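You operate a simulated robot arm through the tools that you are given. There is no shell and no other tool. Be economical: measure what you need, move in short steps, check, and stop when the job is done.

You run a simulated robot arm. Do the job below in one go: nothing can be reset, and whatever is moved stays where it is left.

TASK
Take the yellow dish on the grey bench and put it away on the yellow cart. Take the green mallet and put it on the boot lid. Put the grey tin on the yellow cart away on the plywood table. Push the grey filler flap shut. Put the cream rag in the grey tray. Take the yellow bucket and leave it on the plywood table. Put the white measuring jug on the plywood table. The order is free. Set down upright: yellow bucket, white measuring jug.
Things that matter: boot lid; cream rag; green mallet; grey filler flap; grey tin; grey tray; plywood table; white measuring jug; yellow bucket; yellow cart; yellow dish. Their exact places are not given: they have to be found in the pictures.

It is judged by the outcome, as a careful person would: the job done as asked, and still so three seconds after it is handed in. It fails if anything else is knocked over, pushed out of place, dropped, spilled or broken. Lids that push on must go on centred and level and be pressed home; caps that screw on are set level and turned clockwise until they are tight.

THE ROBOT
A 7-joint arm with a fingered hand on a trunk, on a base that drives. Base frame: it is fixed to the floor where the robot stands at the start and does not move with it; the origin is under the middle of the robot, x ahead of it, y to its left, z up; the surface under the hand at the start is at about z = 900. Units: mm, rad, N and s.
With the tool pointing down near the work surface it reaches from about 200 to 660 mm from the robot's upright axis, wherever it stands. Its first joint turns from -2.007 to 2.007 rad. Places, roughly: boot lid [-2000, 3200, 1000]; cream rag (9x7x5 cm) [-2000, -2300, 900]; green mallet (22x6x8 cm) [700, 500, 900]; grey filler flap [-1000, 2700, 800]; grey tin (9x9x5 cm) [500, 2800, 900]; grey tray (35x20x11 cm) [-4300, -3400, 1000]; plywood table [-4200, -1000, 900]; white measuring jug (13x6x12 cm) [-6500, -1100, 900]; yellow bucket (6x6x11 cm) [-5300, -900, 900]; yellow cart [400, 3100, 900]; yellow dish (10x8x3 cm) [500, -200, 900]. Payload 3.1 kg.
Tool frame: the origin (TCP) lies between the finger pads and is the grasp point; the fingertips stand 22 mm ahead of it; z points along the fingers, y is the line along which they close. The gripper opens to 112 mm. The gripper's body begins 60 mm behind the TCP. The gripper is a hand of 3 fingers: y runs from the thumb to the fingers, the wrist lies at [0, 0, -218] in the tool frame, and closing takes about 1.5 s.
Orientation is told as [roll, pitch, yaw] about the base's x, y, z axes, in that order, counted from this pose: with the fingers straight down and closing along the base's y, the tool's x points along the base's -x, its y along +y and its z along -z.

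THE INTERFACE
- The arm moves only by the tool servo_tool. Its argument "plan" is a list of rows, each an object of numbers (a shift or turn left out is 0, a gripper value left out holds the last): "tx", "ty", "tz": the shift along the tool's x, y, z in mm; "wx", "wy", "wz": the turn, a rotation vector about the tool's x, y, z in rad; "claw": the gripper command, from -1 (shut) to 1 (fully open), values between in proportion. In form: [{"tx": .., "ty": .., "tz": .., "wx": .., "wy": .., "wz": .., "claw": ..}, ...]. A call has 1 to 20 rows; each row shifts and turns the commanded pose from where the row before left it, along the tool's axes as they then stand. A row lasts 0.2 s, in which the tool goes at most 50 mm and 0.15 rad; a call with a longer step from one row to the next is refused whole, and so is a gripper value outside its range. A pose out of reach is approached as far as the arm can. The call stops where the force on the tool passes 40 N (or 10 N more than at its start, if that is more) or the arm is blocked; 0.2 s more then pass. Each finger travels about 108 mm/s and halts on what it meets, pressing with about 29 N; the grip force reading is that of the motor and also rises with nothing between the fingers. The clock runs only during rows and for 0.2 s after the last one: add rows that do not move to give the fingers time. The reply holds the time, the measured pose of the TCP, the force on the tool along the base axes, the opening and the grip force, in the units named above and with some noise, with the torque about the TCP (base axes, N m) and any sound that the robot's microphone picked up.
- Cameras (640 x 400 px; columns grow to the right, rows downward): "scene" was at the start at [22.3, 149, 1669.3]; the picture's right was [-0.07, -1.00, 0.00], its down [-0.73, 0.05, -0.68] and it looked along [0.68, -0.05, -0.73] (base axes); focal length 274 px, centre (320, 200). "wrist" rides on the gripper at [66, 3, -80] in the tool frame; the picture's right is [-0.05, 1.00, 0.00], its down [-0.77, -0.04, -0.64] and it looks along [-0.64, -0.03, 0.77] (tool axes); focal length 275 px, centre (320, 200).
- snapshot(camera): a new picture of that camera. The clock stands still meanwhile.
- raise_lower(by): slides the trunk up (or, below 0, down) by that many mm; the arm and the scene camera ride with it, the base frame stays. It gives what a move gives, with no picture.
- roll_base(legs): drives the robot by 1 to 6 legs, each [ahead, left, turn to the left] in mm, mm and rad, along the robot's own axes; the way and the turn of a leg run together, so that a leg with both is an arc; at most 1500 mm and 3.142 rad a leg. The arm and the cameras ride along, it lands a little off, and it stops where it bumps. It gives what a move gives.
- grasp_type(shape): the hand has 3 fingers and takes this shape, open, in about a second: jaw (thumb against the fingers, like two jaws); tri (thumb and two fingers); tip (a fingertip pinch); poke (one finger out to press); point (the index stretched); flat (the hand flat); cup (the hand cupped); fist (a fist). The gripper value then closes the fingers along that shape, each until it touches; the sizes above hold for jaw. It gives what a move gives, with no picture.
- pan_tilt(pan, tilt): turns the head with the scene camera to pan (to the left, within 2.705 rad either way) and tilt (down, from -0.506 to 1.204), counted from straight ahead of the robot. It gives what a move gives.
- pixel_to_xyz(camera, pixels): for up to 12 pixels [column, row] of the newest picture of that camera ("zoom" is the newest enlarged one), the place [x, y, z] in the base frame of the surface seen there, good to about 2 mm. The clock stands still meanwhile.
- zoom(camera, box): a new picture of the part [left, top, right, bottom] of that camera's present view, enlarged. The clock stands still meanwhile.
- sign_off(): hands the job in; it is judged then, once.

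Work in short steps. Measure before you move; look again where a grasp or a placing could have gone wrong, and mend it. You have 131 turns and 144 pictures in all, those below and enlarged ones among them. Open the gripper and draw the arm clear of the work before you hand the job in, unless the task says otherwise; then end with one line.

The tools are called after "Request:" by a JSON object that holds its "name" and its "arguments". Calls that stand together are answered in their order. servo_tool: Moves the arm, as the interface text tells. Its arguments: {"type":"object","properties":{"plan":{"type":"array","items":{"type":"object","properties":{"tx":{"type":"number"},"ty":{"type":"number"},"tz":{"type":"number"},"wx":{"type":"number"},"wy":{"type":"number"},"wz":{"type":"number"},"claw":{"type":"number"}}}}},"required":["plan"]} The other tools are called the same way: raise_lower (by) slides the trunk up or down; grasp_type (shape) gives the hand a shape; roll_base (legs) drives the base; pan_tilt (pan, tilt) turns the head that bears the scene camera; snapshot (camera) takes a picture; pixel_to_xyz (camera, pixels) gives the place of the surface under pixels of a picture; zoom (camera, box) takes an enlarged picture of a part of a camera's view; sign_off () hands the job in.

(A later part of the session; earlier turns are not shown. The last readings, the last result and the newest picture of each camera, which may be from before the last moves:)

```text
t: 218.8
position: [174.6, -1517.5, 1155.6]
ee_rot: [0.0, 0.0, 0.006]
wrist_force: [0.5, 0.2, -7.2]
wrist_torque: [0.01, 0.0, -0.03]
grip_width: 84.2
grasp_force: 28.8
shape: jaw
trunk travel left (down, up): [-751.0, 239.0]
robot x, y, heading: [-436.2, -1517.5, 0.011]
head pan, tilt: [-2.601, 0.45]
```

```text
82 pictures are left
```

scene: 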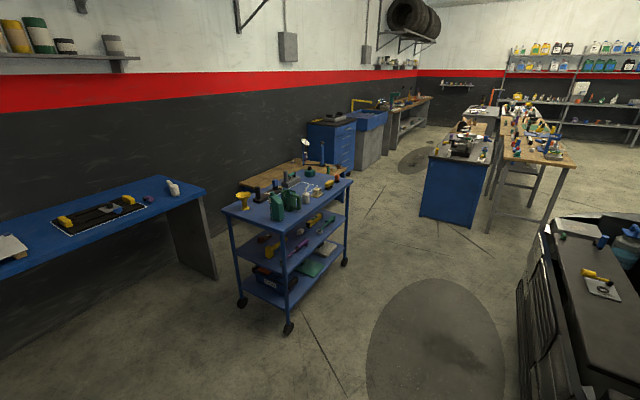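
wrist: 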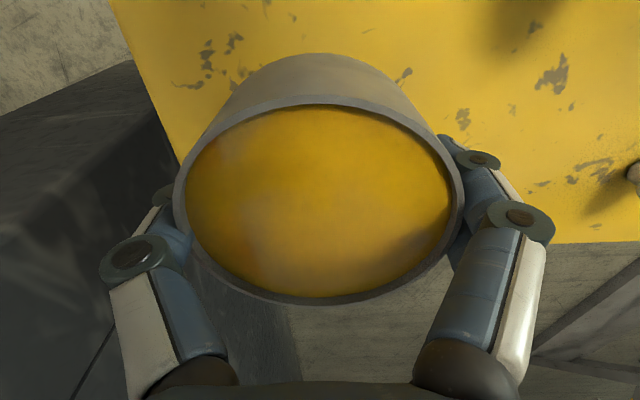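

Request:
{"name": "pixel_to_xyz", "arguments": {"camera": "scene", "pixels": [[288, 325], [345, 260], [530, 345], [550, 240], [535, 160], [575, 165], [505, 157], [465, 150], [425, 212], [430, 330], [490, 225], [540, 235]]}}

Request:
{"name": "zoom", "arguments": {"camera": "scene", "box": [400, 90, 600, 240]}}

```text
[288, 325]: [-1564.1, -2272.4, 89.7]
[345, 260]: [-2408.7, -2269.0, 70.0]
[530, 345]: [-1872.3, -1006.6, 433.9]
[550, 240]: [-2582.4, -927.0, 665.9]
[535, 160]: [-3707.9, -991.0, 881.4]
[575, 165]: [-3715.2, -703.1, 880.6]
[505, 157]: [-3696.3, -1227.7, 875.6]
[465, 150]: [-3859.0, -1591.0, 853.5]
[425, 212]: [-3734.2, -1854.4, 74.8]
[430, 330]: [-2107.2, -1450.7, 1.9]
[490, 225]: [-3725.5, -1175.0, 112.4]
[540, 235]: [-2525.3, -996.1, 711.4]
```

```text
2.67 times, centred on (500, 165) of scene
```

zoom: 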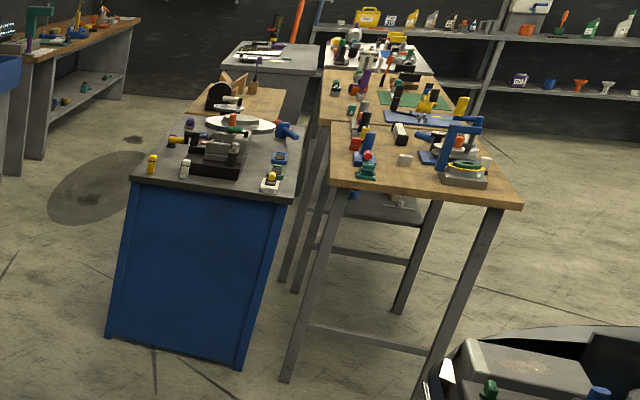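

The plywood table's near end is at x about -3700, y -1210…-620, with open floor on its +y side. I turn to face -x and drive along y about -1500.

Request:
{"name": "roll_base", "arguments": {"legs": [[0, 0, 3.13], [1350, 0, 0], [1250, 0, 0]]}}

Request:
{"name": "pan_tilt", "arguments": {"pan": -0.4, "tilt": 0.5}}

Request:
{"name": "snapshot", "arguments": {"camera": "scene"}}

```text
t: 238.9
position: [-3646.7, -1659.6, 1156.9]
ee_rot: [0.0, 0.0, -3.094]
wrist_force: [0.1, 0.0, -7.9]
wrist_torque: [0.01, -0.01, 0.0]
grip_width: 84.7
grasp_force: 29.5
shape: jaw
trunk travel left (down, up): [-751.0, 239.0]
robot x, y, heading: [-3033.6, -1633.4, -3.094]
head pan, tilt: [-2.601, 0.45]
```

```text
t: 241.0
position: [-3646.1, -1659.7, 1156.2]
ee_rot: [0.001, 0.003, -3.094]
wrist_force: [-0.2, 0.9, -6.9]
wrist_torque: [-0.01, -0.02, 0.01]
grip_width: 84.5
grasp_force: 28.8
shape: jaw
trunk travel left (down, up): [-751.0, 239.0]
robot x, y, heading: [-3037.5, -1632.8, -3.091]
head pan, tilt: [-0.4, 0.499]
```

```text
80 pictures are left
```

scene: 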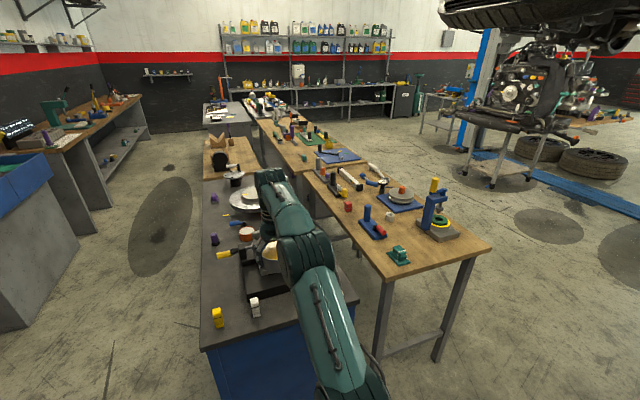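

I zoom in on the plywood table and measure candidate free spots near its end.

Request:
{"name": "zoom", "arguments": {"camera": "scene", "box": [300, 150, 500, 290]}}

Request:
{"name": "pixel_to_xyz", "arguments": {"camera": "scene", "pixels": [[400, 258], [437, 235], [375, 232], [440, 252], [425, 262], [478, 243], [395, 275], [400, 232], [355, 225], [396, 205], [330, 195]]}}

```text
2.86 times, centred on (400, 220) of scene
```

zoom: 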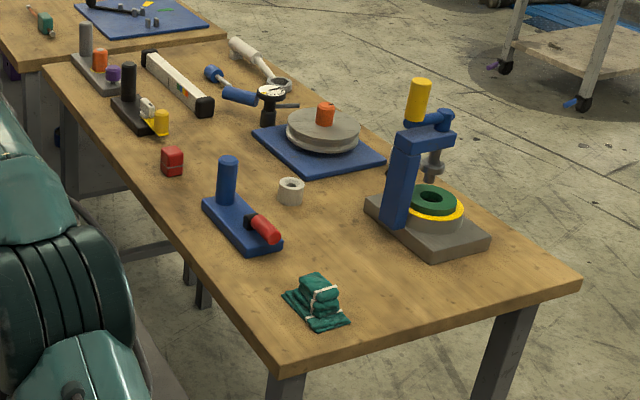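

```text
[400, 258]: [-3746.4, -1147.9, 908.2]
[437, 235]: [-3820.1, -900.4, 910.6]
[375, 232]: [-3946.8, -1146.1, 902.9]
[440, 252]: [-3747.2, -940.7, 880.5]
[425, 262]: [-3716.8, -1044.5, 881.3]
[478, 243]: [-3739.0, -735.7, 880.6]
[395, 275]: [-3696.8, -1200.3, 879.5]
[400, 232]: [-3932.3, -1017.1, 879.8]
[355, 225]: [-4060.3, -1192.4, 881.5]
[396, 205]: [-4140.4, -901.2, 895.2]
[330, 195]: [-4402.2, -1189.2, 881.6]
```

I'll put the tin at about (-3765,-1010), between the folded green cloth and the press. I retract the arm a bit and drive to face the table's end.

Request:
{"name": "servo_tool", "arguments": {"plan": [{"tx": 35}, {"tx": 35}, {"tx": 35}, {"tx": 35}, {}]}}

Request:
{"name": "roll_base", "arguments": {"legs": [[250, 0, -0.05], [0, -610, 0]]}}

Request:
{"name": "pan_tilt", "arguments": {"pan": 0.0, "tilt": 0.8}}

Request:
{"name": "snapshot", "arguments": {"camera": "scene"}}

Request:
{"name": "snapshot", "arguments": {"camera": "wrist"}}

```text
t: 242.2
position: [-3506.5, -1652.6, 1154.9]
ee_rot: [-0.001, 0.002, -3.096]
wrist_force: [-0.4, -0.5, -7.7]
wrist_torque: [0.02, 0.0, 0.03]
grip_width: 84.2
grasp_force: 29.1
shape: jaw
trunk travel left (down, up): [-751.0, 239.0]
robot x, y, heading: [-3039.4, -1633.6, -3.091]
head pan, tilt: [-0.4, 0.499]
```

```text
t: 247.0
position: [-3759.2, -1028.5, 1156.8]
ee_rot: [0.0, 0.0, -3.14]
wrist_force: [0.3, 0.2, -7.8]
wrist_torque: [-0.02, -0.02, 0.02]
grip_width: 84.1
grasp_force: 28.9
shape: jaw
trunk travel left (down, up): [-751.0, 239.0]
robot x, y, heading: [-3289.0, -1033.1, -3.138]
head pan, tilt: [-0.4, 0.499]
```

```text
t: 247.9
position: [-3758.7, -1028.9, 1156.0]
ee_rot: [0.0, -0.001, -3.14]
wrist_force: [-0.7, -0.4, -7.6]
wrist_torque: [0.0, 0.0, 0.0]
grip_width: 84.0
grasp_force: 28.8
shape: jaw
trunk travel left (down, up): [-751.0, 239.0]
robot x, y, heading: [-3289.7, -1030.2, -3.14]
head pan, tilt: [0.0, 0.799]
```

```text
78 pictures are left
```

scene: 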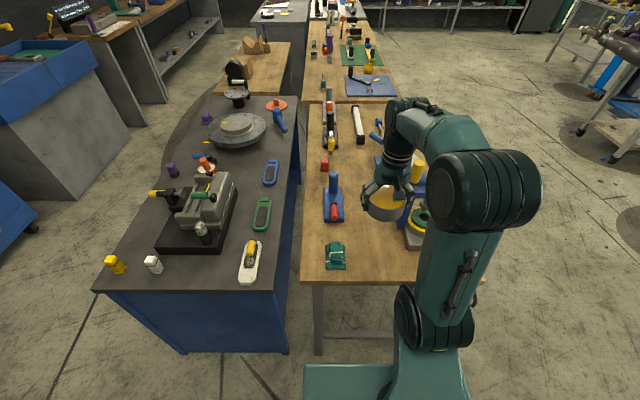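

```text
77 pictures are left
```

wrist: 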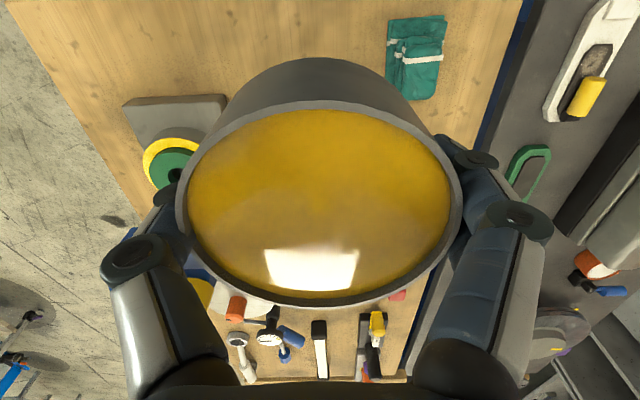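

I measure the neighbours: the press base's corner and the cloth's edge.

Request:
{"name": "pixel_to_xyz", "arguments": {"camera": "wrist", "pixels": [[225, 98], [124, 104], [388, 25], [388, 80], [400, 98], [265, 60], [300, 45], [205, 135]]}}

```text
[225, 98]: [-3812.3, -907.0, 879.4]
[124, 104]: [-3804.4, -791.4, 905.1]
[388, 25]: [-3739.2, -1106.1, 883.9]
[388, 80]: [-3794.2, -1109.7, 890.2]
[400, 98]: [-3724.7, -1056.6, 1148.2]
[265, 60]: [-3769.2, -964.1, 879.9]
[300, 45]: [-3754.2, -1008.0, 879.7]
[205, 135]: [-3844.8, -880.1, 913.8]
```

The gap is wide enough. I centre the tin at y -1008 and lower it.

Request:
{"name": "servo_tool", "arguments": {"plan": [{"tx": -6, "ty": -20}, {}]}}

Request:
{"name": "raise_lower", "arguments": {"by": -238}}

Request:
{"name": "snapshot", "arguments": {"camera": "scene"}}

Request:
{"name": "servo_tool", "arguments": {"plan": [{"tz": 6}, {"tz": 3}, {"tz": 2}, {}]}}

```text
t: 248.5
position: [-3765.3, -1010.4, 1157.0]
ee_rot: [-0.001, 0.0, -3.14]
wrist_force: [-0.6, -0.1, -7.7]
wrist_torque: [0.01, 0.0, 0.0]
grip_width: 84.5
grasp_force: 28.9
shape: jaw
trunk travel left (down, up): [-751.0, 239.0]
robot x, y, heading: [-3289.9, -1022.9, -3.142]
head pan, tilt: [0.0, 0.799]
```

```text
t: 251.0
position: [-3765.0, -1008.9, 917.4]
ee_rot: [-0.001, 0.0, -3.139]
wrist_force: [0.5, -1.6, -7.2]
wrist_torque: [0.0, -0.02, 0.03]
grip_width: 84.4
grasp_force: 29.5
shape: jaw
trunk travel left (down, up): [-513.0, 477.0]
robot x, y, heading: [-3286.5, -1030.6, -3.136]
head pan, tilt: [0.0, 0.799]
```

```text
76 pictures are left
```

scene: 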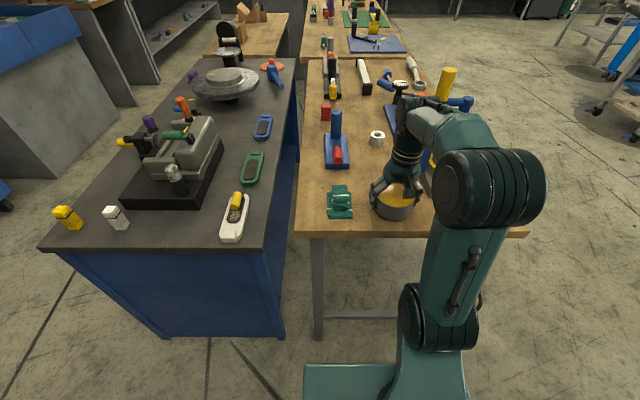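

```text
t: 252.0
position: [-3764.6, -1010.5, 905.7]
ee_rot: [-0.001, -0.001, -3.139]
wrist_force: [0.0, 1.2, -6.4]
wrist_torque: [0.01, -0.02, -0.03]
grip_width: 84.3
grasp_force: 28.9
shape: jaw
trunk travel left (down, up): [-513.0, 477.0]
robot x, y, heading: [-3290.1, -1031.1, -3.142]
head pan, tilt: [0.0, 0.799]
```

The weight is still on the hand. I creep down a little more.

Request:
{"name": "servo_tool", "arguments": {"plan": [{"tz": 1.2}, {"tz": 1}, {}]}}

```text
t: 252.8
position: [-3764.6, -1009.4, 905.1]
ee_rot: [0.0, -0.001, -3.14]
wrist_force: [-4.4, 1.4, 6.8]
wrist_torque: [-0.21, 0.05, 0.01]
grip_width: 83.9
grasp_force: 29.5
shape: jaw
trunk travel left (down, up): [-513.0, 477.0]
robot x, y, heading: [-3292.5, -1029.7, -3.137]
head pan, tilt: [0.0, 0.799]
```

Contact. I open and lift away.

Request:
{"name": "servo_tool", "arguments": {"plan": [{"claw": 1}, {}, {}, {}, {"tz": -20}, {"tz": -45}, {"tz": -45}, {"tz": -45}, {}]}}

Request:
{"name": "raise_lower", "arguments": {"by": 180}}

Request:
{"name": "pan_tilt", "arguments": {"pan": 0.0, "tilt": 0.6}}

Request:
{"name": "snapshot", "arguments": {"camera": "scene"}}

Request:
{"name": "snapshot", "arguments": {"camera": "wrist"}}

```text
t: 254.8
position: [-3764.3, -1007.1, 1059.6]
ee_rot: [0.001, -0.001, -3.139]
wrist_force: [0.1, 0.0, -0.2]
wrist_torque: [0.02, -0.01, 0.01]
grip_width: 112.1
grasp_force: 0.0
shape: jaw
trunk travel left (down, up): [-513.0, 477.0]
robot x, y, heading: [-3291.3, -1027.5, -3.131]
head pan, tilt: [0.0, 0.799]
```

```text
t: 256.8
position: [-3764.7, -1008.7, 1241.5]
ee_rot: [0.001, 0.0, -3.139]
wrist_force: [0.9, 0.9, 0.3]
wrist_torque: [0.02, 0.0, -0.01]
grip_width: 112.0
grasp_force: 0.0
shape: jaw
trunk travel left (down, up): [-693.0, 297.0]
robot x, y, heading: [-3290.3, -1028.1, -3.137]
head pan, tilt: [0.0, 0.799]
```

```text
t: 257.5
position: [-3764.7, -1007.3, 1239.4]
ee_rot: [-0.001, 0.0, -3.14]
wrist_force: [0.3, 0.0, 0.1]
wrist_torque: [-0.01, -0.04, -0.02]
grip_width: 112.1
grasp_force: 0.0
shape: jaw
trunk travel left (down, up): [-693.0, 297.0]
robot x, y, heading: [-3288.0, -1031.7, -3.137]
head pan, tilt: [0.0, 0.6]
```

```text
75 pictures are left
```

scene: 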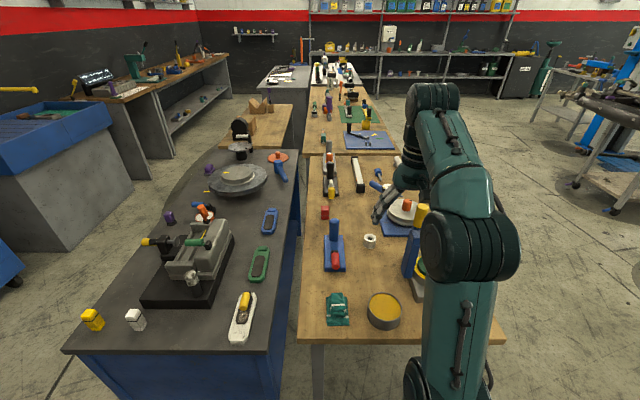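

```text
74 pictures are left
```

wrist: 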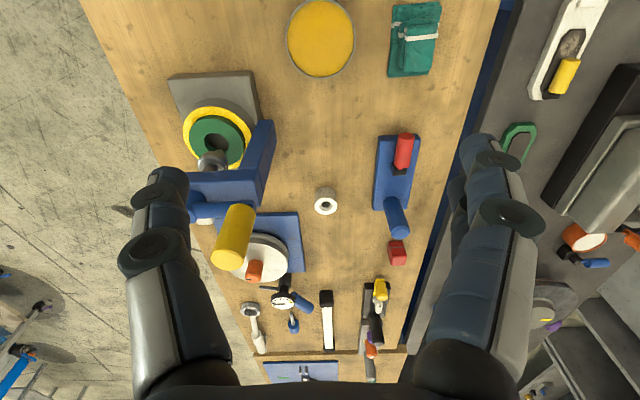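

The tin is down at (383,310). Before moving to the table's +y side I check the clearance to the car on the right, and zoom in on the bucket area.

Request:
{"name": "zoom", "arguments": {"camera": "scene", "box": [240, 50, 440, 160]}}

Request:
{"name": "pan_tilt", "arguments": {"pan": -1.6, "tilt": 0.6}}

Request:
{"name": "snapshot", "arguments": {"camera": "scene"}}

```text
3.20 times, centred on (340, 105) of scene
```

zoom: 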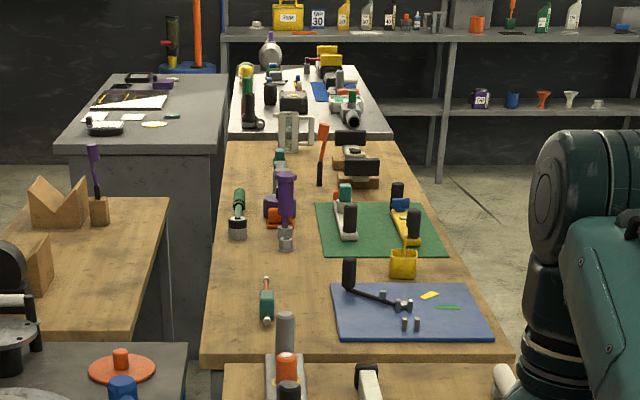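

```text
t: 259.2
position: [-3764.4, -1008.4, 1241.3]
ee_rot: [0.001, 0.0, -3.14]
wrist_force: [0.4, -0.1, -0.1]
wrist_torque: [0.02, 0.01, 0.02]
grip_width: 111.9
grasp_force: 0.0
shape: jaw
trunk travel left (down, up): [-693.0, 297.0]
robot x, y, heading: [-3289.6, -1032.8, -3.137]
head pan, tilt: [-1.6, 0.6]
```

```text
72 pictures are left
```

scene: 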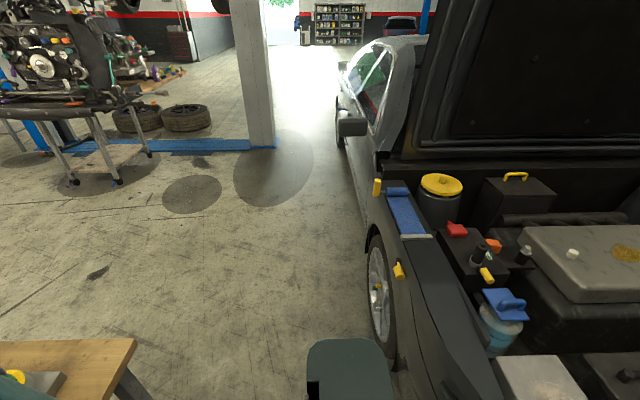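

Request:
{"name": "pixel_to_xyz", "arguments": {"camera": "scene", "pixels": [[370, 245], [372, 300], [395, 370], [350, 130], [343, 200], [135, 342], [65, 345], [250, 145], [120, 185], [345, 350], [390, 360]]}}

```text
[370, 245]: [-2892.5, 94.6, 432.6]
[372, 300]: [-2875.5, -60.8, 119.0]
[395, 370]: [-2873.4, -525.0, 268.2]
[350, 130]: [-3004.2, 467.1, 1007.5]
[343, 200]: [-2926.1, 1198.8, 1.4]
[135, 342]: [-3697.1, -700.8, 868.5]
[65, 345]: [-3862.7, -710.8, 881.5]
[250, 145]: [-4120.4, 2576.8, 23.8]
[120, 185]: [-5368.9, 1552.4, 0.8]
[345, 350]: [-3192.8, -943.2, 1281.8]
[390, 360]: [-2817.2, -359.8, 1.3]
```

Clearance is fine (car side x -2890, table corner -3697). I drive to the +y side, on to x about -5300, and turn to face the table.

Request:
{"name": "roll_base", "arguments": {"legs": [[0, -720, 0], [1000, 0, 0], [980, 0, 0], [0, 0, 1.571]]}}

Request:
{"name": "pan_tilt", "arguments": {"pan": 0.0, "tilt": 0.7}}

Request:
{"name": "snapshot", "arguments": {"camera": "scene"}}

```text
t: 276.4
position: [-5294.4, -797.8, 1241.2]
ee_rot: [0.001, -0.001, -1.584]
wrist_force: [0.4, 0.8, 0.3]
wrist_torque: [0.01, 0.01, 0.02]
grip_width: 111.9
grasp_force: 0.0
shape: jaw
trunk travel left (down, up): [-693.0, 297.0]
robot x, y, heading: [-5269.1, -319.7, -1.583]
head pan, tilt: [-1.6, 0.6]
```

```text
t: 278.0
position: [-5294.3, -797.4, 1240.8]
ee_rot: [-0.001, 0.001, -1.586]
wrist_force: [-0.9, 0.0, 0.5]
wrist_torque: [0.01, 0.0, 0.0]
grip_width: 111.8
grasp_force: 0.0
shape: jaw
trunk travel left (down, up): [-693.0, 297.0]
robot x, y, heading: [-5261.7, -322.4, -1.584]
head pan, tilt: [0.0, 0.7]
```

```text
71 pictures are left
```

scene: 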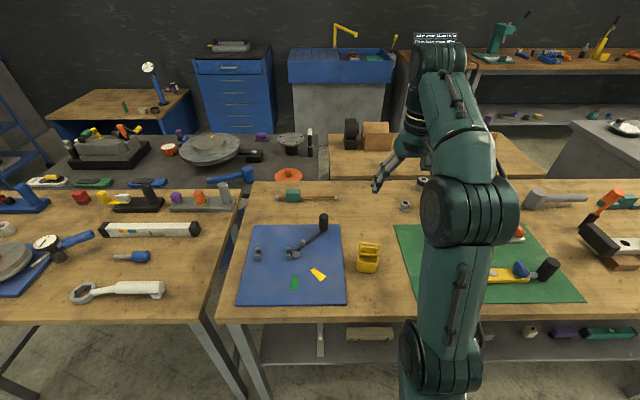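

The bucket is at (368,258). I zoom in and measure it.

Request:
{"name": "zoom", "arguments": {"camera": "scene", "box": [330, 220, 410, 280]}}

Request:
{"name": "pixel_to_xyz", "arguments": {"camera": "zoom", "pixels": [[230, 250], [370, 255], [300, 225], [300, 300], [300, 400], [260, 150], [370, 160], [310, 135], [120, 250], [540, 300]]}}

Request:
{"name": "snapshot", "arguments": {"camera": "wrist"}}

```text
6.67 times, centred on (370, 250) of scene
```

zoom: 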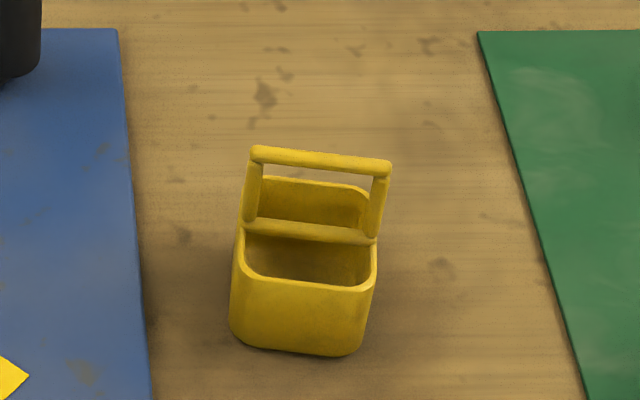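

```text
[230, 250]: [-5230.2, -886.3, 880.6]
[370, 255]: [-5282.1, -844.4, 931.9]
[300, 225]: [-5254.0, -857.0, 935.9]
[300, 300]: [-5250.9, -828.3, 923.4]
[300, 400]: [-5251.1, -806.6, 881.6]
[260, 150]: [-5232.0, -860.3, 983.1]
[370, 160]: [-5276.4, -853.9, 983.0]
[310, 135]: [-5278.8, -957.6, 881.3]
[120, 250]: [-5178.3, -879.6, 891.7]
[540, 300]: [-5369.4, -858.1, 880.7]
```

```text
69 pictures are left
```

wrist: 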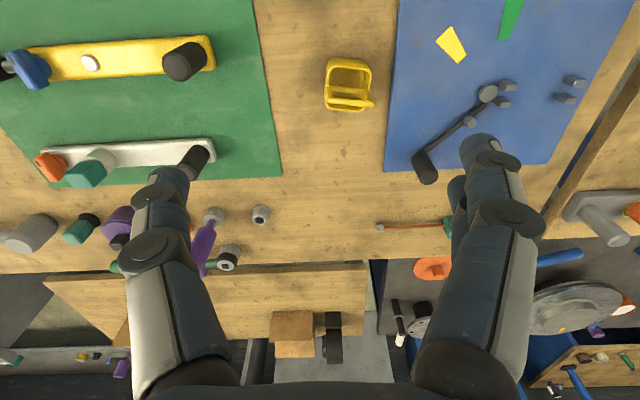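

The bucket body is about 55 mm square, centred at (-5254,-857), with its rim at 936 and handle bar at 983. I'll grip across its sides with the TCP at z about 942 so the palm stays above the bar.

Request:
{"name": "servo_tool", "arguments": {"plan": [{"tx": -29, "ty": 20.5, "wz": 0.06}, {"tx": -29, "ty": 20.5, "wz": 0.06}, {}]}}

Request:
{"name": "raise_lower", "arguments": {"by": -190}}

Request:
{"name": "snapshot", "arguments": {"camera": "wrist"}}

```text
t: 278.8
position: [-5252.5, -822.5, 1235.6]
ee_rot: [0.001, -0.003, -1.704]
wrist_force: [0.2, -0.5, -0.1]
wrist_torque: [0.03, 0.03, 0.04]
grip_width: 112.1
grasp_force: 0.0
shape: jaw
out of reach, approached as far as the arm can: row 1, 2
trunk travel left (down, up): [-693.0, 297.0]
robot x, y, heading: [-5268.1, -320.4, -1.578]
head pan, tilt: [0.0, 0.7]
```

```text
t: 280.9
position: [-5253.6, -823.1, 1045.8]
ee_rot: [0.0, -0.002, -1.706]
wrist_force: [-0.3, 0.3, 0.4]
wrist_torque: [-0.02, 0.0, 0.02]
grip_width: 112.0
grasp_force: 0.0
shape: jaw
trunk travel left (down, up): [-503.0, 487.0]
robot x, y, heading: [-5264.1, -325.4, -1.576]
head pan, tilt: [0.0, 0.7]
```

```text
68 pictures are left
```

wrist: 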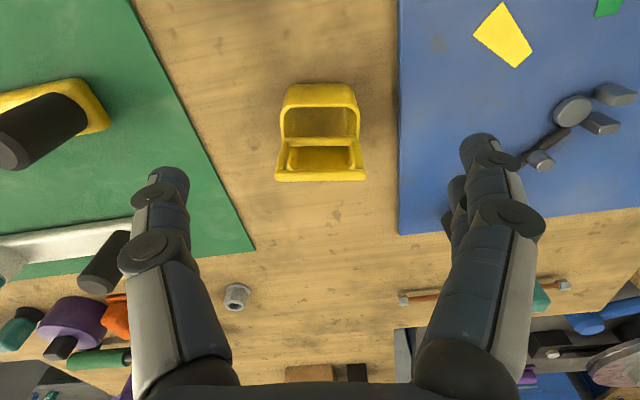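

The bucket lines up with the hand. I swap arm height for trunk height, shift forward 34 mm and remeasure.

Request:
{"name": "raise_lower", "arguments": {"by": 130}}

Request:
{"name": "servo_tool", "arguments": {"plan": [{"tz": 45}, {"tz": 45}, {"tz": 40}, {"tx": -33.7, "ty": 4.6}, {}]}}

Request:
{"name": "snapshot", "arguments": {"camera": "wrist"}}

```text
t: 282.5
position: [-5254.8, -822.8, 1177.3]
ee_rot: [0.003, 0.0, -1.705]
wrist_force: [-0.8, -0.2, -0.1]
wrist_torque: [-0.03, 0.0, 0.01]
grip_width: 112.1
grasp_force: 0.1
shape: jaw
trunk travel left (down, up): [-633.0, 357.0]
robot x, y, heading: [-5262.8, -324.9, -1.579]
head pan, tilt: [0.0, 0.7]
```

```text
t: 283.7
position: [-5253.6, -857.2, 1045.8]
ee_rot: [0.002, -0.003, -1.705]
wrist_force: [0.1, 0.5, 0.8]
wrist_torque: [-0.04, 0.0, 0.01]
grip_width: 111.8
grasp_force: 0.1
shape: jaw
trunk travel left (down, up): [-633.0, 357.0]
robot x, y, heading: [-5265.3, -323.7, -1.58]
head pan, tilt: [0.0, 0.7]
```

```text
67 pictures are left
```

wrist: 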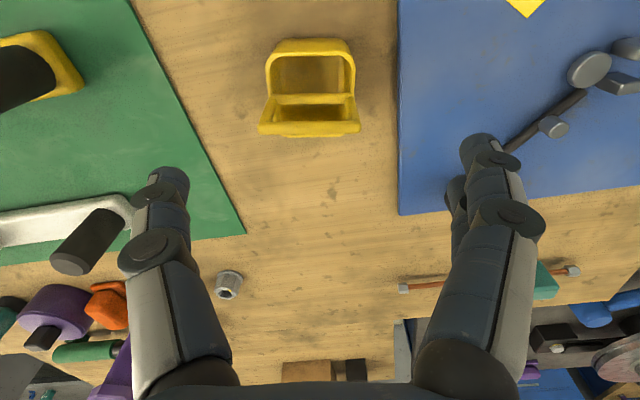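

Request:
{"name": "pixel_to_xyz", "arguments": {"camera": "wrist", "pixels": [[262, 130], [357, 127], [310, 128], [270, 60], [350, 60], [310, 42], [310, 97], [80, 255], [60, 60], [510, 135]]}}

```text
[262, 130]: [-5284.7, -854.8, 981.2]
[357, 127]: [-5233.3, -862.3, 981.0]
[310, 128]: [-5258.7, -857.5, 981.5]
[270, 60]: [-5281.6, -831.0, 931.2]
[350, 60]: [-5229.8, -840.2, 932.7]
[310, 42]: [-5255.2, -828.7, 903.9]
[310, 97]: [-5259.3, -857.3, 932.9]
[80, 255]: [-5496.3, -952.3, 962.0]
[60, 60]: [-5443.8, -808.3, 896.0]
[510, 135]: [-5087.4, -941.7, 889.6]
```

The centre is (-5259,-858). I shift 5 mm, descend to 942, grip and lift.

Request:
{"name": "servo_tool", "arguments": {"plan": [{"ty": -5, "tz": 30}, {"tz": 40}, {"tz": 24}, {"tz": 10}, {}, {"claw": -1}, {}, {}, {}, {}, {}, {}, {}, {}, {"tz": -20}, {"tz": -40}, {"tz": -40}, {}]}}

Request:
{"name": "snapshot", "arguments": {"camera": "wrist"}}

```text
t: 287.5
position: [-5257.0, -856.6, 1043.3]
ee_rot: [-0.002, 0.0, -1.706]
wrist_force: [0.7, 0.3, -1.0]
wrist_torque: [0.03, 0.03, 0.01]
grip_width: 53.6
grasp_force: 29.3
shape: jaw
trunk travel left (down, up): [-633.0, 357.0]
robot x, y, heading: [-5267.3, -324.4, -1.582]
head pan, tilt: [0.0, 0.7]
```

```text
66 pictures are left
```

wrist: 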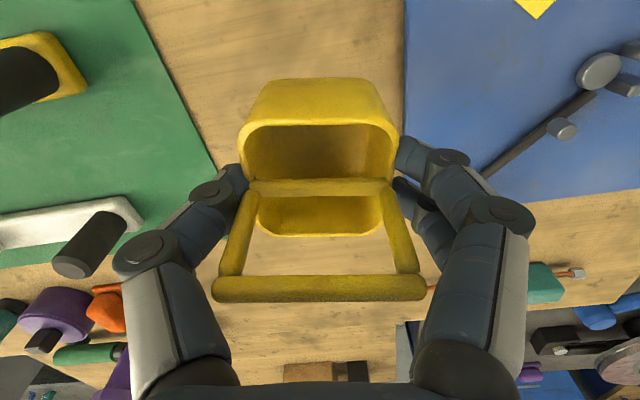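

The bucket is held. From the current scene picture, the plywood table end nearest here looks free around (195,260); I take a new picture and measure.

Request:
{"name": "pan_tilt", "arguments": {"pan": 0.6, "tilt": 0.6}}

Request:
{"name": "snapshot", "arguments": {"camera": "scene"}}

```text
t: 288.5
position: [-5257.4, -856.8, 1041.9]
ee_rot: [0.001, -0.001, -1.706]
wrist_force: [-0.3, 0.0, -1.6]
wrist_torque: [0.03, 0.05, -0.03]
grip_width: 53.3
grasp_force: 28.6
shape: jaw
trunk travel left (down, up): [-633.0, 357.0]
robot x, y, heading: [-5262.2, -325.1, -1.581]
head pan, tilt: [0.6, 0.6]
```

```text
65 pictures are left
```

scene: 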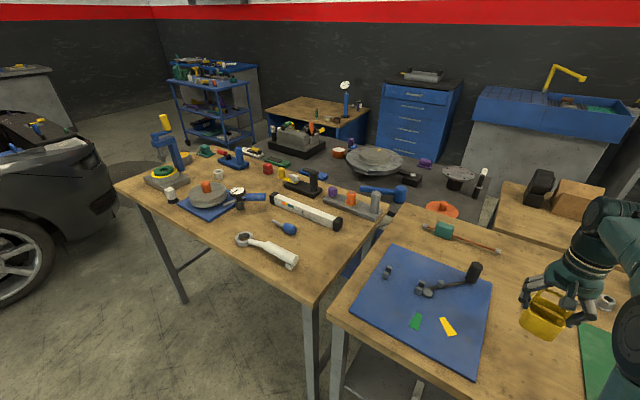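

Request:
{"name": "pixel_to_xyz", "arguments": {"camera": "scene", "pixels": [[325, 255], [340, 245], [285, 230], [340, 226], [295, 262], [215, 245], [210, 230], [245, 240], [310, 300], [375, 222], [180, 230], [170, 195]]}}

Request:
{"name": "zoom", "arguments": {"camera": "scene", "box": [110, 130, 410, 320]}}

```text
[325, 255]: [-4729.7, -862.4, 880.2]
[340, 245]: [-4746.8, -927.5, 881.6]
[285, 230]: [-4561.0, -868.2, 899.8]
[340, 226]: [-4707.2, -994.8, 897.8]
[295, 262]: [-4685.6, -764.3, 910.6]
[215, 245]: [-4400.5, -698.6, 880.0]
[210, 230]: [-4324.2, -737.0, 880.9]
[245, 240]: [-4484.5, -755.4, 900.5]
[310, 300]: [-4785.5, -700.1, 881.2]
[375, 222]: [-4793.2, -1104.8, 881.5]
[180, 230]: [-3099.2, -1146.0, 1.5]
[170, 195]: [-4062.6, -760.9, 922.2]
```

```text
2.11 times, centred on (260, 225) of scene
```

zoom: 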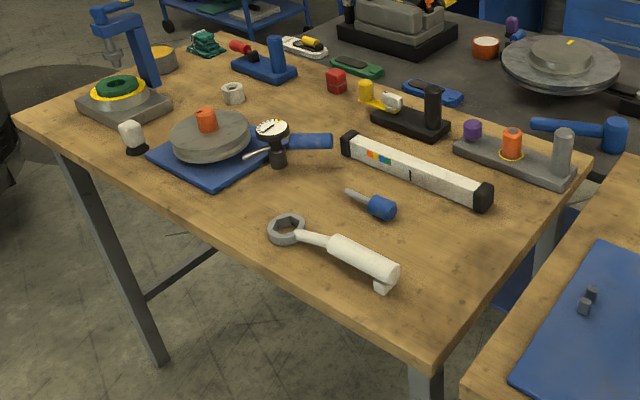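

The spot at (-4735,-872), between the spirit level and the ratchet, is free. I raise, drive 522 mm left and lower over it.

Request:
{"name": "raise_lower", "arguments": {"by": 100}}

Request:
{"name": "roll_base", "arguments": {"legs": [[0, 522, 0]]}}

Request:
{"name": "pan_tilt", "arguments": {"pan": 0.0, "tilt": 0.8}}

Request:
{"name": "snapshot", "arguments": {"camera": "scene"}}

Request:
{"name": "snapshot", "arguments": {"camera": "wrist"}}

```text
t: 289.8
position: [-5258.3, -856.9, 1142.2]
ee_rot: [0.001, -0.002, -1.705]
wrist_force: [-0.9, 0.0, -0.8]
wrist_torque: [0.0, -0.01, 0.02]
grip_width: 53.4
grasp_force: 28.9
shape: jaw
trunk travel left (down, up): [-733.0, 257.0]
robot x, y, heading: [-5260.6, -324.6, -1.58]
head pan, tilt: [0.6, 0.6]
```

```text
t: 292.9
position: [-4732.1, -861.4, 1143.1]
ee_rot: [0.0, -0.003, -1.705]
wrist_force: [-0.3, 0.1, -1.2]
wrist_torque: [-0.01, -0.01, -0.01]
grip_width: 53.5
grasp_force: 29.1
shape: jaw
trunk travel left (down, up): [-733.0, 257.0]
robot x, y, heading: [-4740.5, -328.8, -1.578]
head pan, tilt: [0.6, 0.6]
```

```text
t: 293.9
position: [-4733.2, -862.1, 1142.6]
ee_rot: [0.001, -0.001, -1.705]
wrist_force: [0.4, 0.5, -0.5]
wrist_torque: [0.0, 0.02, -0.01]
grip_width: 53.5
grasp_force: 29.5
shape: jaw
trunk travel left (down, up): [-733.0, 257.0]
robot x, y, heading: [-4740.8, -328.7, -1.584]
head pan, tilt: [0.0, 0.799]
```

```text
63 pictures are left
```

scene: 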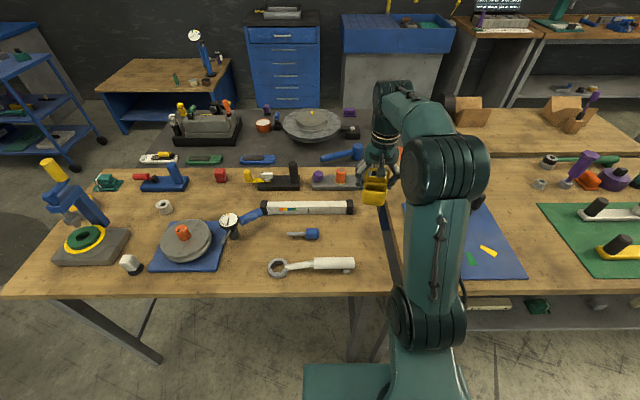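

```text
62 pictures are left
```

wrist: 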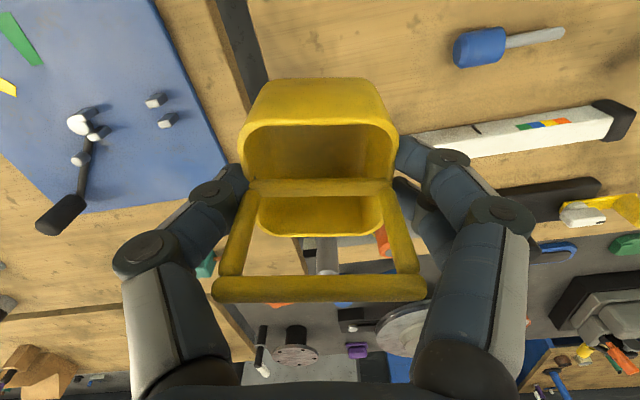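

Request:
{"name": "pixel_to_xyz", "arguments": {"camera": "wrist", "pixels": [[262, 65], [225, 60], [420, 145], [460, 50], [300, 60]]}}

Request:
{"name": "pixel_to_xyz", "arguments": {"camera": "scene", "pixels": [[382, 240], [350, 207], [354, 264], [318, 233], [360, 235], [384, 262]]}}

```text
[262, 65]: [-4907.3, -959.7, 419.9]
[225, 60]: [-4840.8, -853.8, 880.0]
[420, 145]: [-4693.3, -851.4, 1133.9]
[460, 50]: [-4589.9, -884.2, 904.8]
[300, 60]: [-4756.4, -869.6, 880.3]
```

```text
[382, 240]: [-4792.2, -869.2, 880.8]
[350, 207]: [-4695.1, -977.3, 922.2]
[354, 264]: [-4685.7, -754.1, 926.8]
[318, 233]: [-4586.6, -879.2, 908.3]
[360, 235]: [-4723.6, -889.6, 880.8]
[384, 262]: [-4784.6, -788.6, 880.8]
```

I shift 18 mm inward and lower to just above contact.

Request:
{"name": "servo_tool", "arguments": {"plan": [{"tx": -2.5, "ty": 18.5}, {}]}}

Request:
{"name": "raise_lower", "arguments": {"by": -194}}

Request:
{"name": "servo_tool", "arguments": {"plan": [{"tz": 3}, {"tz": 2}, {"tz": 1}, {}]}}

Request:
{"name": "snapshot", "arguments": {"camera": "wrist"}}

```text
t: 294.5
position: [-4716.6, -866.3, 1142.8]
ee_rot: [0.002, -0.001, -1.704]
wrist_force: [0.1, 0.7, -0.9]
wrist_torque: [-0.04, -0.01, -0.01]
grip_width: 53.2
grasp_force: 28.8
shape: jaw
trunk travel left (down, up): [-733.0, 257.0]
robot x, y, heading: [-4738.3, -328.8, -1.583]
head pan, tilt: [0.0, 0.799]
```

```text
t: 296.6
position: [-4715.7, -865.4, 948.4]
ee_rot: [-0.002, -0.001, -1.704]
wrist_force: [0.8, -0.1, -0.6]
wrist_torque: [-0.01, 0.02, 0.01]
grip_width: 53.4
grasp_force: 29.4
shape: jaw
trunk travel left (down, up): [-539.0, 451.0]
robot x, y, heading: [-4739.2, -324.9, -1.582]
head pan, tilt: [0.0, 0.799]
```

```text
t: 297.6
position: [-4715.1, -867.0, 942.0]
ee_rot: [-0.001, -0.004, -1.706]
wrist_force: [0.3, -0.3, -0.8]
wrist_torque: [-0.04, 0.02, 0.01]
grip_width: 53.5
grasp_force: 29.1
shape: jaw
trunk travel left (down, up): [-539.0, 451.0]
robot x, y, heading: [-4741.1, -332.7, -1.579]
head pan, tilt: [0.0, 0.799]
```

```text
61 pictures are left
```

wrist: 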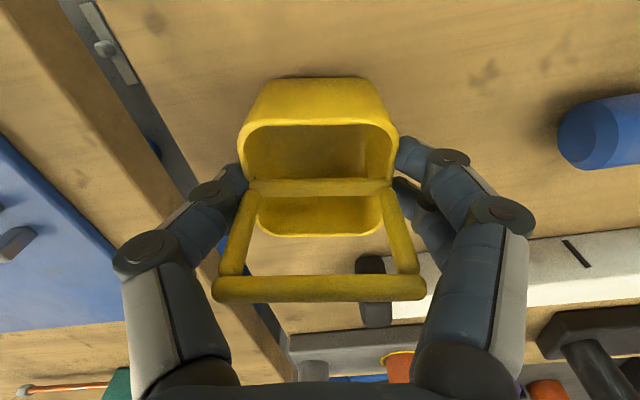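

I lower 1 mm at a time until I feel contact.

Request:
{"name": "servo_tool", "arguments": {"plan": [{"tz": 1}, {}, {}]}}

Request:
{"name": "servo_tool", "arguments": {"plan": [{"tz": 1}, {}, {}]}}

```text
t: 298.4
position: [-4715.8, -867.2, 941.8]
ee_rot: [-0.001, -0.003, -1.705]
wrist_force: [1.0, -0.7, 2.9]
wrist_torque: [0.02, -0.01, -0.02]
grip_width: 53.5
grasp_force: 28.6
shape: jaw
trunk travel left (down, up): [-539.0, 451.0]
robot x, y, heading: [-4742.6, -327.3, -1.58]
head pan, tilt: [0.0, 0.799]
```

```text
t: 299.2
position: [-4716.2, -867.1, 941.6]
ee_rot: [0.001, -0.003, -1.706]
wrist_force: [-0.3, -3.0, 11.4]
wrist_torque: [-0.04, -0.03, -0.02]
grip_width: 53.4
grasp_force: 29.0
shape: jaw
trunk travel left (down, up): [-539.0, 451.0]
robot x, y, heading: [-4739.7, -328.9, -1.581]
head pan, tilt: [0.0, 0.799]
```

The bucket is on the table. I release and lift straight up past the handle.

Request:
{"name": "servo_tool", "arguments": {"plan": [{"tz": -1, "claw": 1}, {}, {}, {}, {}, {"tz": -20}, {"tz": -40}, {"tz": -45}, {"tz": -45}, {}]}}

Request:
{"name": "raise_lower", "arguments": {"by": 150}}

Request:
{"name": "snapshot", "arguments": {"camera": "scene"}}

Request:
{"name": "pan_tilt", "arguments": {"pan": -0.8, "tilt": 0.35}}

Request:
{"name": "snapshot", "arguments": {"camera": "scene"}}

```text
t: 301.4
position: [-4714.5, -866.6, 1056.2]
ee_rot: [0.001, -0.001, -1.706]
wrist_force: [-0.4, -0.8, 0.3]
wrist_torque: [0.01, 0.0, 0.01]
grip_width: 112.0
grasp_force: 0.0
shape: jaw
out of reach, approached as far as the arm can: row 9
trunk travel left (down, up): [-539.0, 451.0]
robot x, y, heading: [-4738.8, -327.9, -1.577]
head pan, tilt: [0.0, 0.799]
```

```text
t: 303.1
position: [-4716.3, -866.1, 1206.9]
ee_rot: [0.0, -0.001, -1.706]
wrist_force: [0.0, -0.3, 0.1]
wrist_torque: [-0.01, -0.01, -0.01]
grip_width: 112.2
grasp_force: 0.1
shape: jaw
trunk travel left (down, up): [-689.0, 301.0]
robot x, y, heading: [-4738.6, -324.5, -1.585]
head pan, tilt: [0.0, 0.799]
```

```text
60 pictures are left
```

scene: 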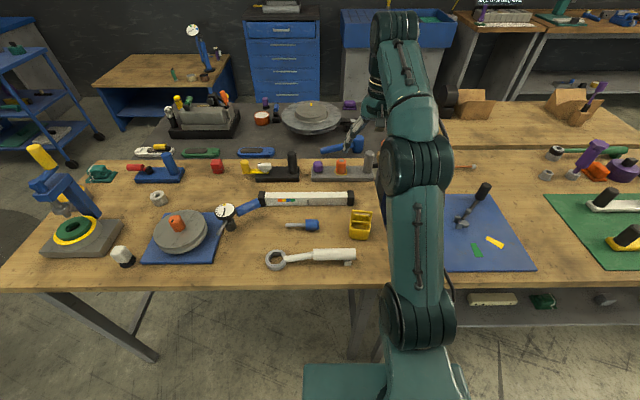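

```text
t: 304.3
position: [-4714.5, -865.8, 1206.8]
ee_rot: [0.0, -0.002, -1.704]
wrist_force: [0.2, -0.5, -0.2]
wrist_torque: [0.01, 0.03, -0.03]
grip_width: 111.9
grasp_force: 0.0
shape: jaw
trunk travel left (down, up): [-689.0, 301.0]
robot x, y, heading: [-4741.5, -328.1, -1.578]
head pan, tilt: [-0.799, 0.351]
```

```text
59 pictures are left
```

scene: 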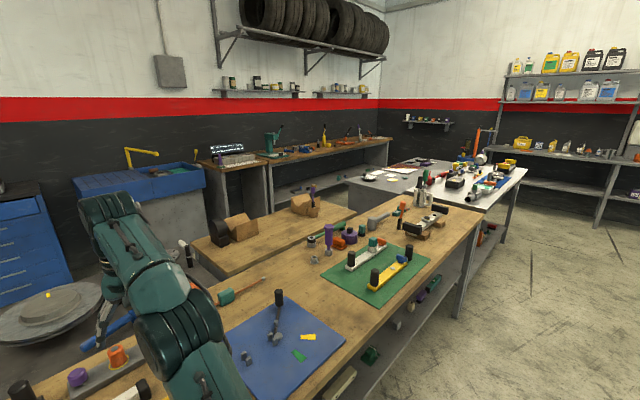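

The bucket stands upright on the plywood table. I drive right to x about -6400 to find the jug.

Request:
{"name": "roll_base", "arguments": {"legs": [[0, -1000, 0], [0, -680, 0]]}}

Request:
{"name": "pan_tilt", "arguments": {"pan": 0.0, "tilt": 0.7}}

Request:
{"name": "snapshot", "arguments": {"camera": "scene"}}

Request:
{"name": "snapshot", "arguments": {"camera": "wrist"}}

```text
t: 312.8
position: [-6398.7, -845.1, 1207.0]
ee_rot: [0.002, -0.002, -1.709]
wrist_force: [-0.1, 0.6, -0.1]
wrist_torque: [-0.02, 0.0, 0.01]
grip_width: 112.2
grasp_force: 0.1
shape: jaw
trunk travel left (down, up): [-689.0, 301.0]
robot x, y, heading: [-6424.7, -306.7, -1.581]
head pan, tilt: [-0.799, 0.351]
```

```text
t: 313.9
position: [-6397.7, -845.1, 1207.3]
ee_rot: [0.0, -0.002, -1.708]
wrist_force: [0.3, -0.1, -0.6]
wrist_torque: [-0.01, 0.0, 0.02]
grip_width: 111.9
grasp_force: 0.0
shape: jaw
trunk travel left (down, up): [-689.0, 301.0]
robot x, y, heading: [-6423.7, -308.0, -1.581]
head pan, tilt: [0.0, 0.7]
```

```text
58 pictures are left
```

scene: 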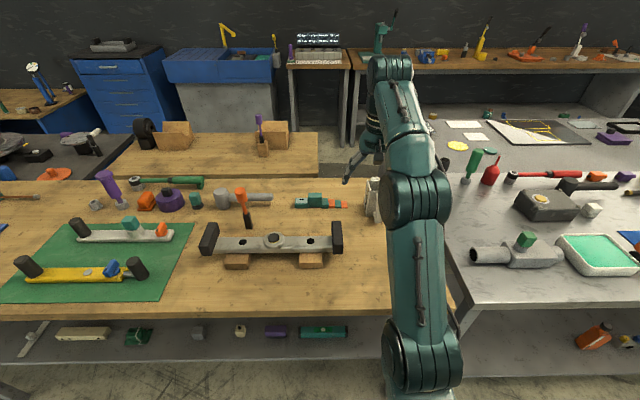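

```text
57 pictures are left
```

wrist: 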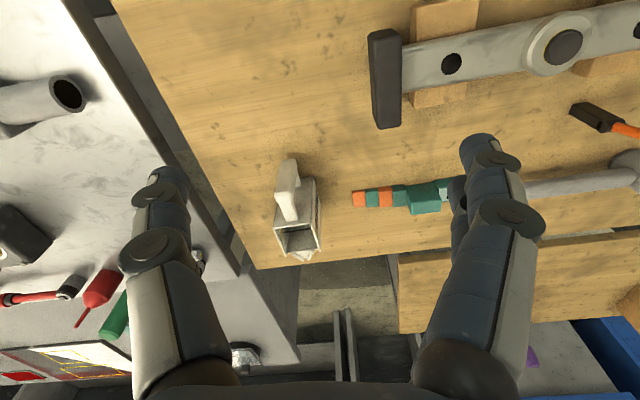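

The jug is at wrist (300,215), handle towards me. I zoom in and measure.

Request:
{"name": "zoom", "arguments": {"camera": "wrist", "box": [240, 140, 370, 270]}}

Request:
{"name": "pixel_to_xyz", "arguments": {"camera": "wrist", "pixels": [[288, 165], [288, 195], [276, 226], [321, 244], [318, 185], [300, 238], [284, 250], [302, 260], [305, 205], [340, 220], [260, 230]]}}

Request:
{"name": "zoom", "arguments": {"camera": "scene", "box": [340, 160, 420, 240]}}

```text
3.08 times, centred on (305, 205) of wrist
```

zoom: 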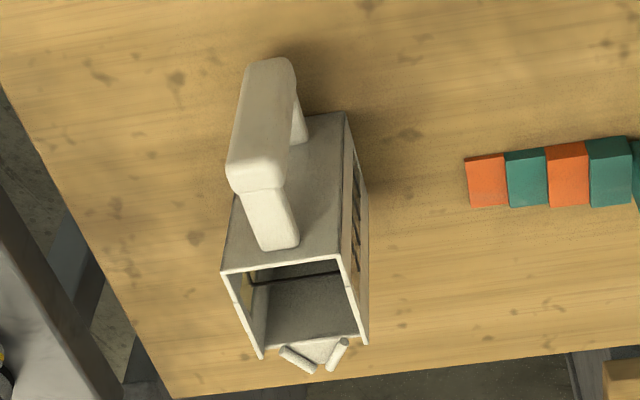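

```text
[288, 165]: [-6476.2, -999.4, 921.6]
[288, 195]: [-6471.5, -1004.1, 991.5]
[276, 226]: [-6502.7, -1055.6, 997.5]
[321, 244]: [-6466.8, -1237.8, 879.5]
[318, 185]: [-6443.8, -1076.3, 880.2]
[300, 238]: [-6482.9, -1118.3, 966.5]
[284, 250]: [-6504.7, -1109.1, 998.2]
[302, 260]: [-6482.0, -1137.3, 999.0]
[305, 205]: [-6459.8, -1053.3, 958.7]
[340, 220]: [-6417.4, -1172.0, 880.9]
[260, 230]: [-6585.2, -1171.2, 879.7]
```

```text
5.00 times, centred on (380, 200) of scene
```

zoom: 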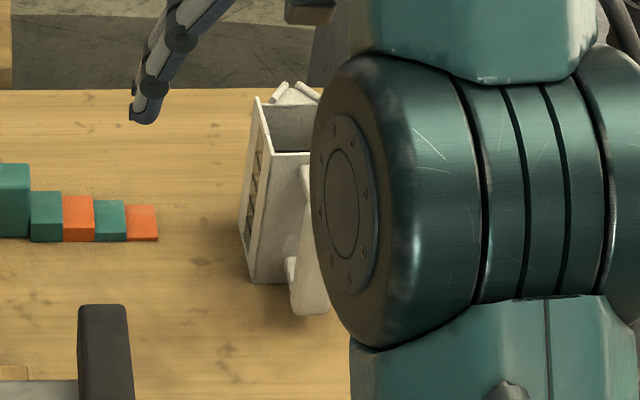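

Request:
{"name": "pixel_to_xyz", "arguments": {"camera": "wrist", "pixels": [[274, 227], [311, 224], [285, 254], [319, 249], [282, 195], [295, 197], [316, 210]]}}

Request:
{"name": "pixel_to_xyz", "arguments": {"camera": "scene", "pixels": [[300, 305], [300, 312], [440, 305], [480, 300], [560, 300]]}}

```text
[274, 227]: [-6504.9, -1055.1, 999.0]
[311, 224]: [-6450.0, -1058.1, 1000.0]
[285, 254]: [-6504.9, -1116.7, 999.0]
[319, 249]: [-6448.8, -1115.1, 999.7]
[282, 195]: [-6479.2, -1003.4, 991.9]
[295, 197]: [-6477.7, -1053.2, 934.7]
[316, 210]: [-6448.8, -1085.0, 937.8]
```

```text
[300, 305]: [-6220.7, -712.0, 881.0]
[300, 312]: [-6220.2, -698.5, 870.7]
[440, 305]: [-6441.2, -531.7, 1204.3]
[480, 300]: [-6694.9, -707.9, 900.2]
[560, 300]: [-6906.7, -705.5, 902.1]
```

The jug body is x -6505…-6449, y -1116…-1056, rim z 999, and square to the axes. I drive 140 mm forward, swap arm height for trunk height, and square the hand up.

Request:
{"name": "roll_base", "arguments": {"legs": [[140, -40, 0.01]]}}

Request:
{"name": "raise_lower", "arguments": {"by": 130}}

Request:
{"name": "servo_tool", "arguments": {"plan": [{"tz": 45, "wz": -0.07}, {"tz": 45, "wz": -0.067}, {"tz": 45}, {}]}}

```text
t: 315.3
position: [-6435.2, -984.5, 1207.4]
ee_rot: [0.002, 0.002, -1.697]
wrist_force: [-0.1, -0.2, -1.4]
wrist_torque: [0.01, -0.03, 0.0]
grip_width: 112.1
grasp_force: 0.0
shape: jaw
trunk travel left (down, up): [-689.0, 301.0]
robot x, y, heading: [-6464.1, -447.4, -1.573]
head pan, tilt: [0.0, 0.7]
```

```text
t: 316.9
position: [-6434.6, -983.5, 1337.5]
ee_rot: [0.0, -0.002, -1.696]
wrist_force: [0.2, -0.6, 0.2]
wrist_torque: [-0.01, -0.02, -0.01]
grip_width: 112.0
grasp_force: 0.1
shape: jaw
trunk travel left (down, up): [-819.0, 171.0]
robot x, y, heading: [-6462.4, -447.1, -1.576]
head pan, tilt: [0.0, 0.7]
```

```text
t: 317.9
position: [-6436.6, -985.5, 1203.0]
ee_rot: [0.0, -0.001, -1.56]
wrist_force: [0.4, 0.2, -0.4]
wrist_torque: [0.01, 0.01, 0.01]
grip_width: 111.8
grasp_force: 0.0
shape: jaw
trunk travel left (down, up): [-819.0, 171.0]
robot x, y, heading: [-6465.5, -447.7, -1.576]
head pan, tilt: [0.0, 0.7]
```

Request:
{"name": "servo_tool", "arguments": {"plan": [{"tx": -34, "ty": -14, "wz": 0.011}, {"tx": -34, "ty": -14}, {"tx": -33, "ty": -12}, {}]}}

Request:
{"name": "raise_lower", "arguments": {"by": -110}}

Request:
{"name": "snapshot", "arguments": {"camera": "wrist"}}

```text
t: 318.9
position: [-6474.8, -1076.4, 1199.2]
ee_rot: [0.001, -0.003, -1.57]
wrist_force: [0.4, 0.4, -0.5]
wrist_torque: [-0.04, -0.01, -0.01]
grip_width: 112.0
grasp_force: 0.1
shape: jaw
out of reach, approached as far as the arm can: row 3
trunk travel left (down, up): [-819.0, 171.0]
robot x, y, heading: [-6463.3, -447.7, -1.577]
head pan, tilt: [0.0, 0.7]
```

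```text
t: 320.3
position: [-6475.0, -1076.9, 1088.4]
ee_rot: [-0.001, -0.003, -1.57]
wrist_force: [-0.8, 0.2, -0.2]
wrist_torque: [0.02, 0.02, -0.02]
grip_width: 111.9
grasp_force: 0.0
shape: jaw
trunk travel left (down, up): [-709.0, 281.0]
robot x, y, heading: [-6462.6, -445.9, -1.574]
head pan, tilt: [0.0, 0.7]
```

```text
54 pictures are left
```

wrist: 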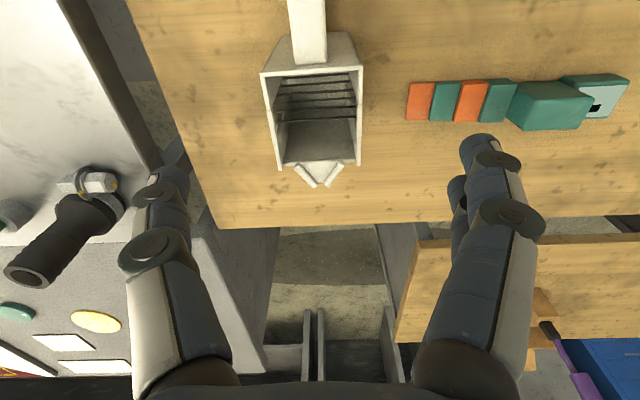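

The TCP at y -1077 is well inside the body and near the centre of mass with the handle. I check the sideways centring.

Request:
{"name": "pixel_to_xyz", "arguments": {"camera": "wrist", "pixels": [[265, 80], [361, 76], [277, 160], [359, 155], [307, 30]]}}

```text
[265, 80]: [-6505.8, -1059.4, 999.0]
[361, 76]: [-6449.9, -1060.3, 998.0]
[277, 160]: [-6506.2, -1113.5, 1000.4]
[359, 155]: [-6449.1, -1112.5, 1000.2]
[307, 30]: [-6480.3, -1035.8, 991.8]
```

I shift 3 mm, descend to z 952, grip and lift.

Request:
{"name": "servo_tool", "arguments": {"plan": [{"ty": -3, "tz": 35}, {"tz": 40}, {"tz": 40}, {"tz": 21}, {}, {"claw": -1}, {}, {}, {}, {}, {}, {}, {}, {"tz": -20}, {"tz": -40}, {"tz": -40}, {}]}}

Request:
{"name": "snapshot", "arguments": {"camera": "wrist"}}

```text
t: 323.9
position: [-6476.2, -1076.8, 1051.9]
ee_rot: [-0.001, 0.0, -1.572]
wrist_force: [0.5, 0.2, -2.6]
wrist_torque: [0.0, 0.01, -0.01]
grip_width: 54.1
grasp_force: 28.5
shape: jaw
trunk travel left (down, up): [-709.0, 281.0]
robot x, y, heading: [-6465.9, -446.0, -1.575]
head pan, tilt: [0.0, 0.7]
```

```text
53 pictures are left
```

wrist: 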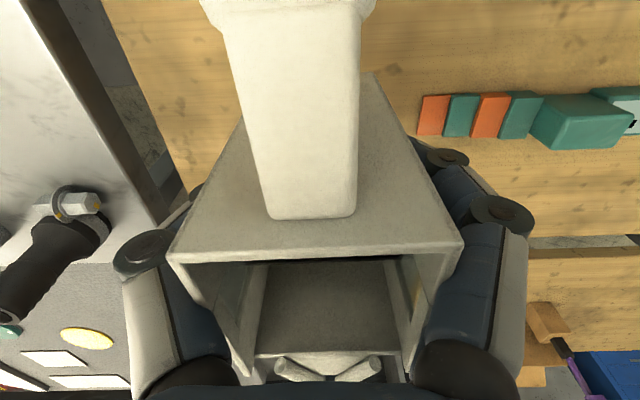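

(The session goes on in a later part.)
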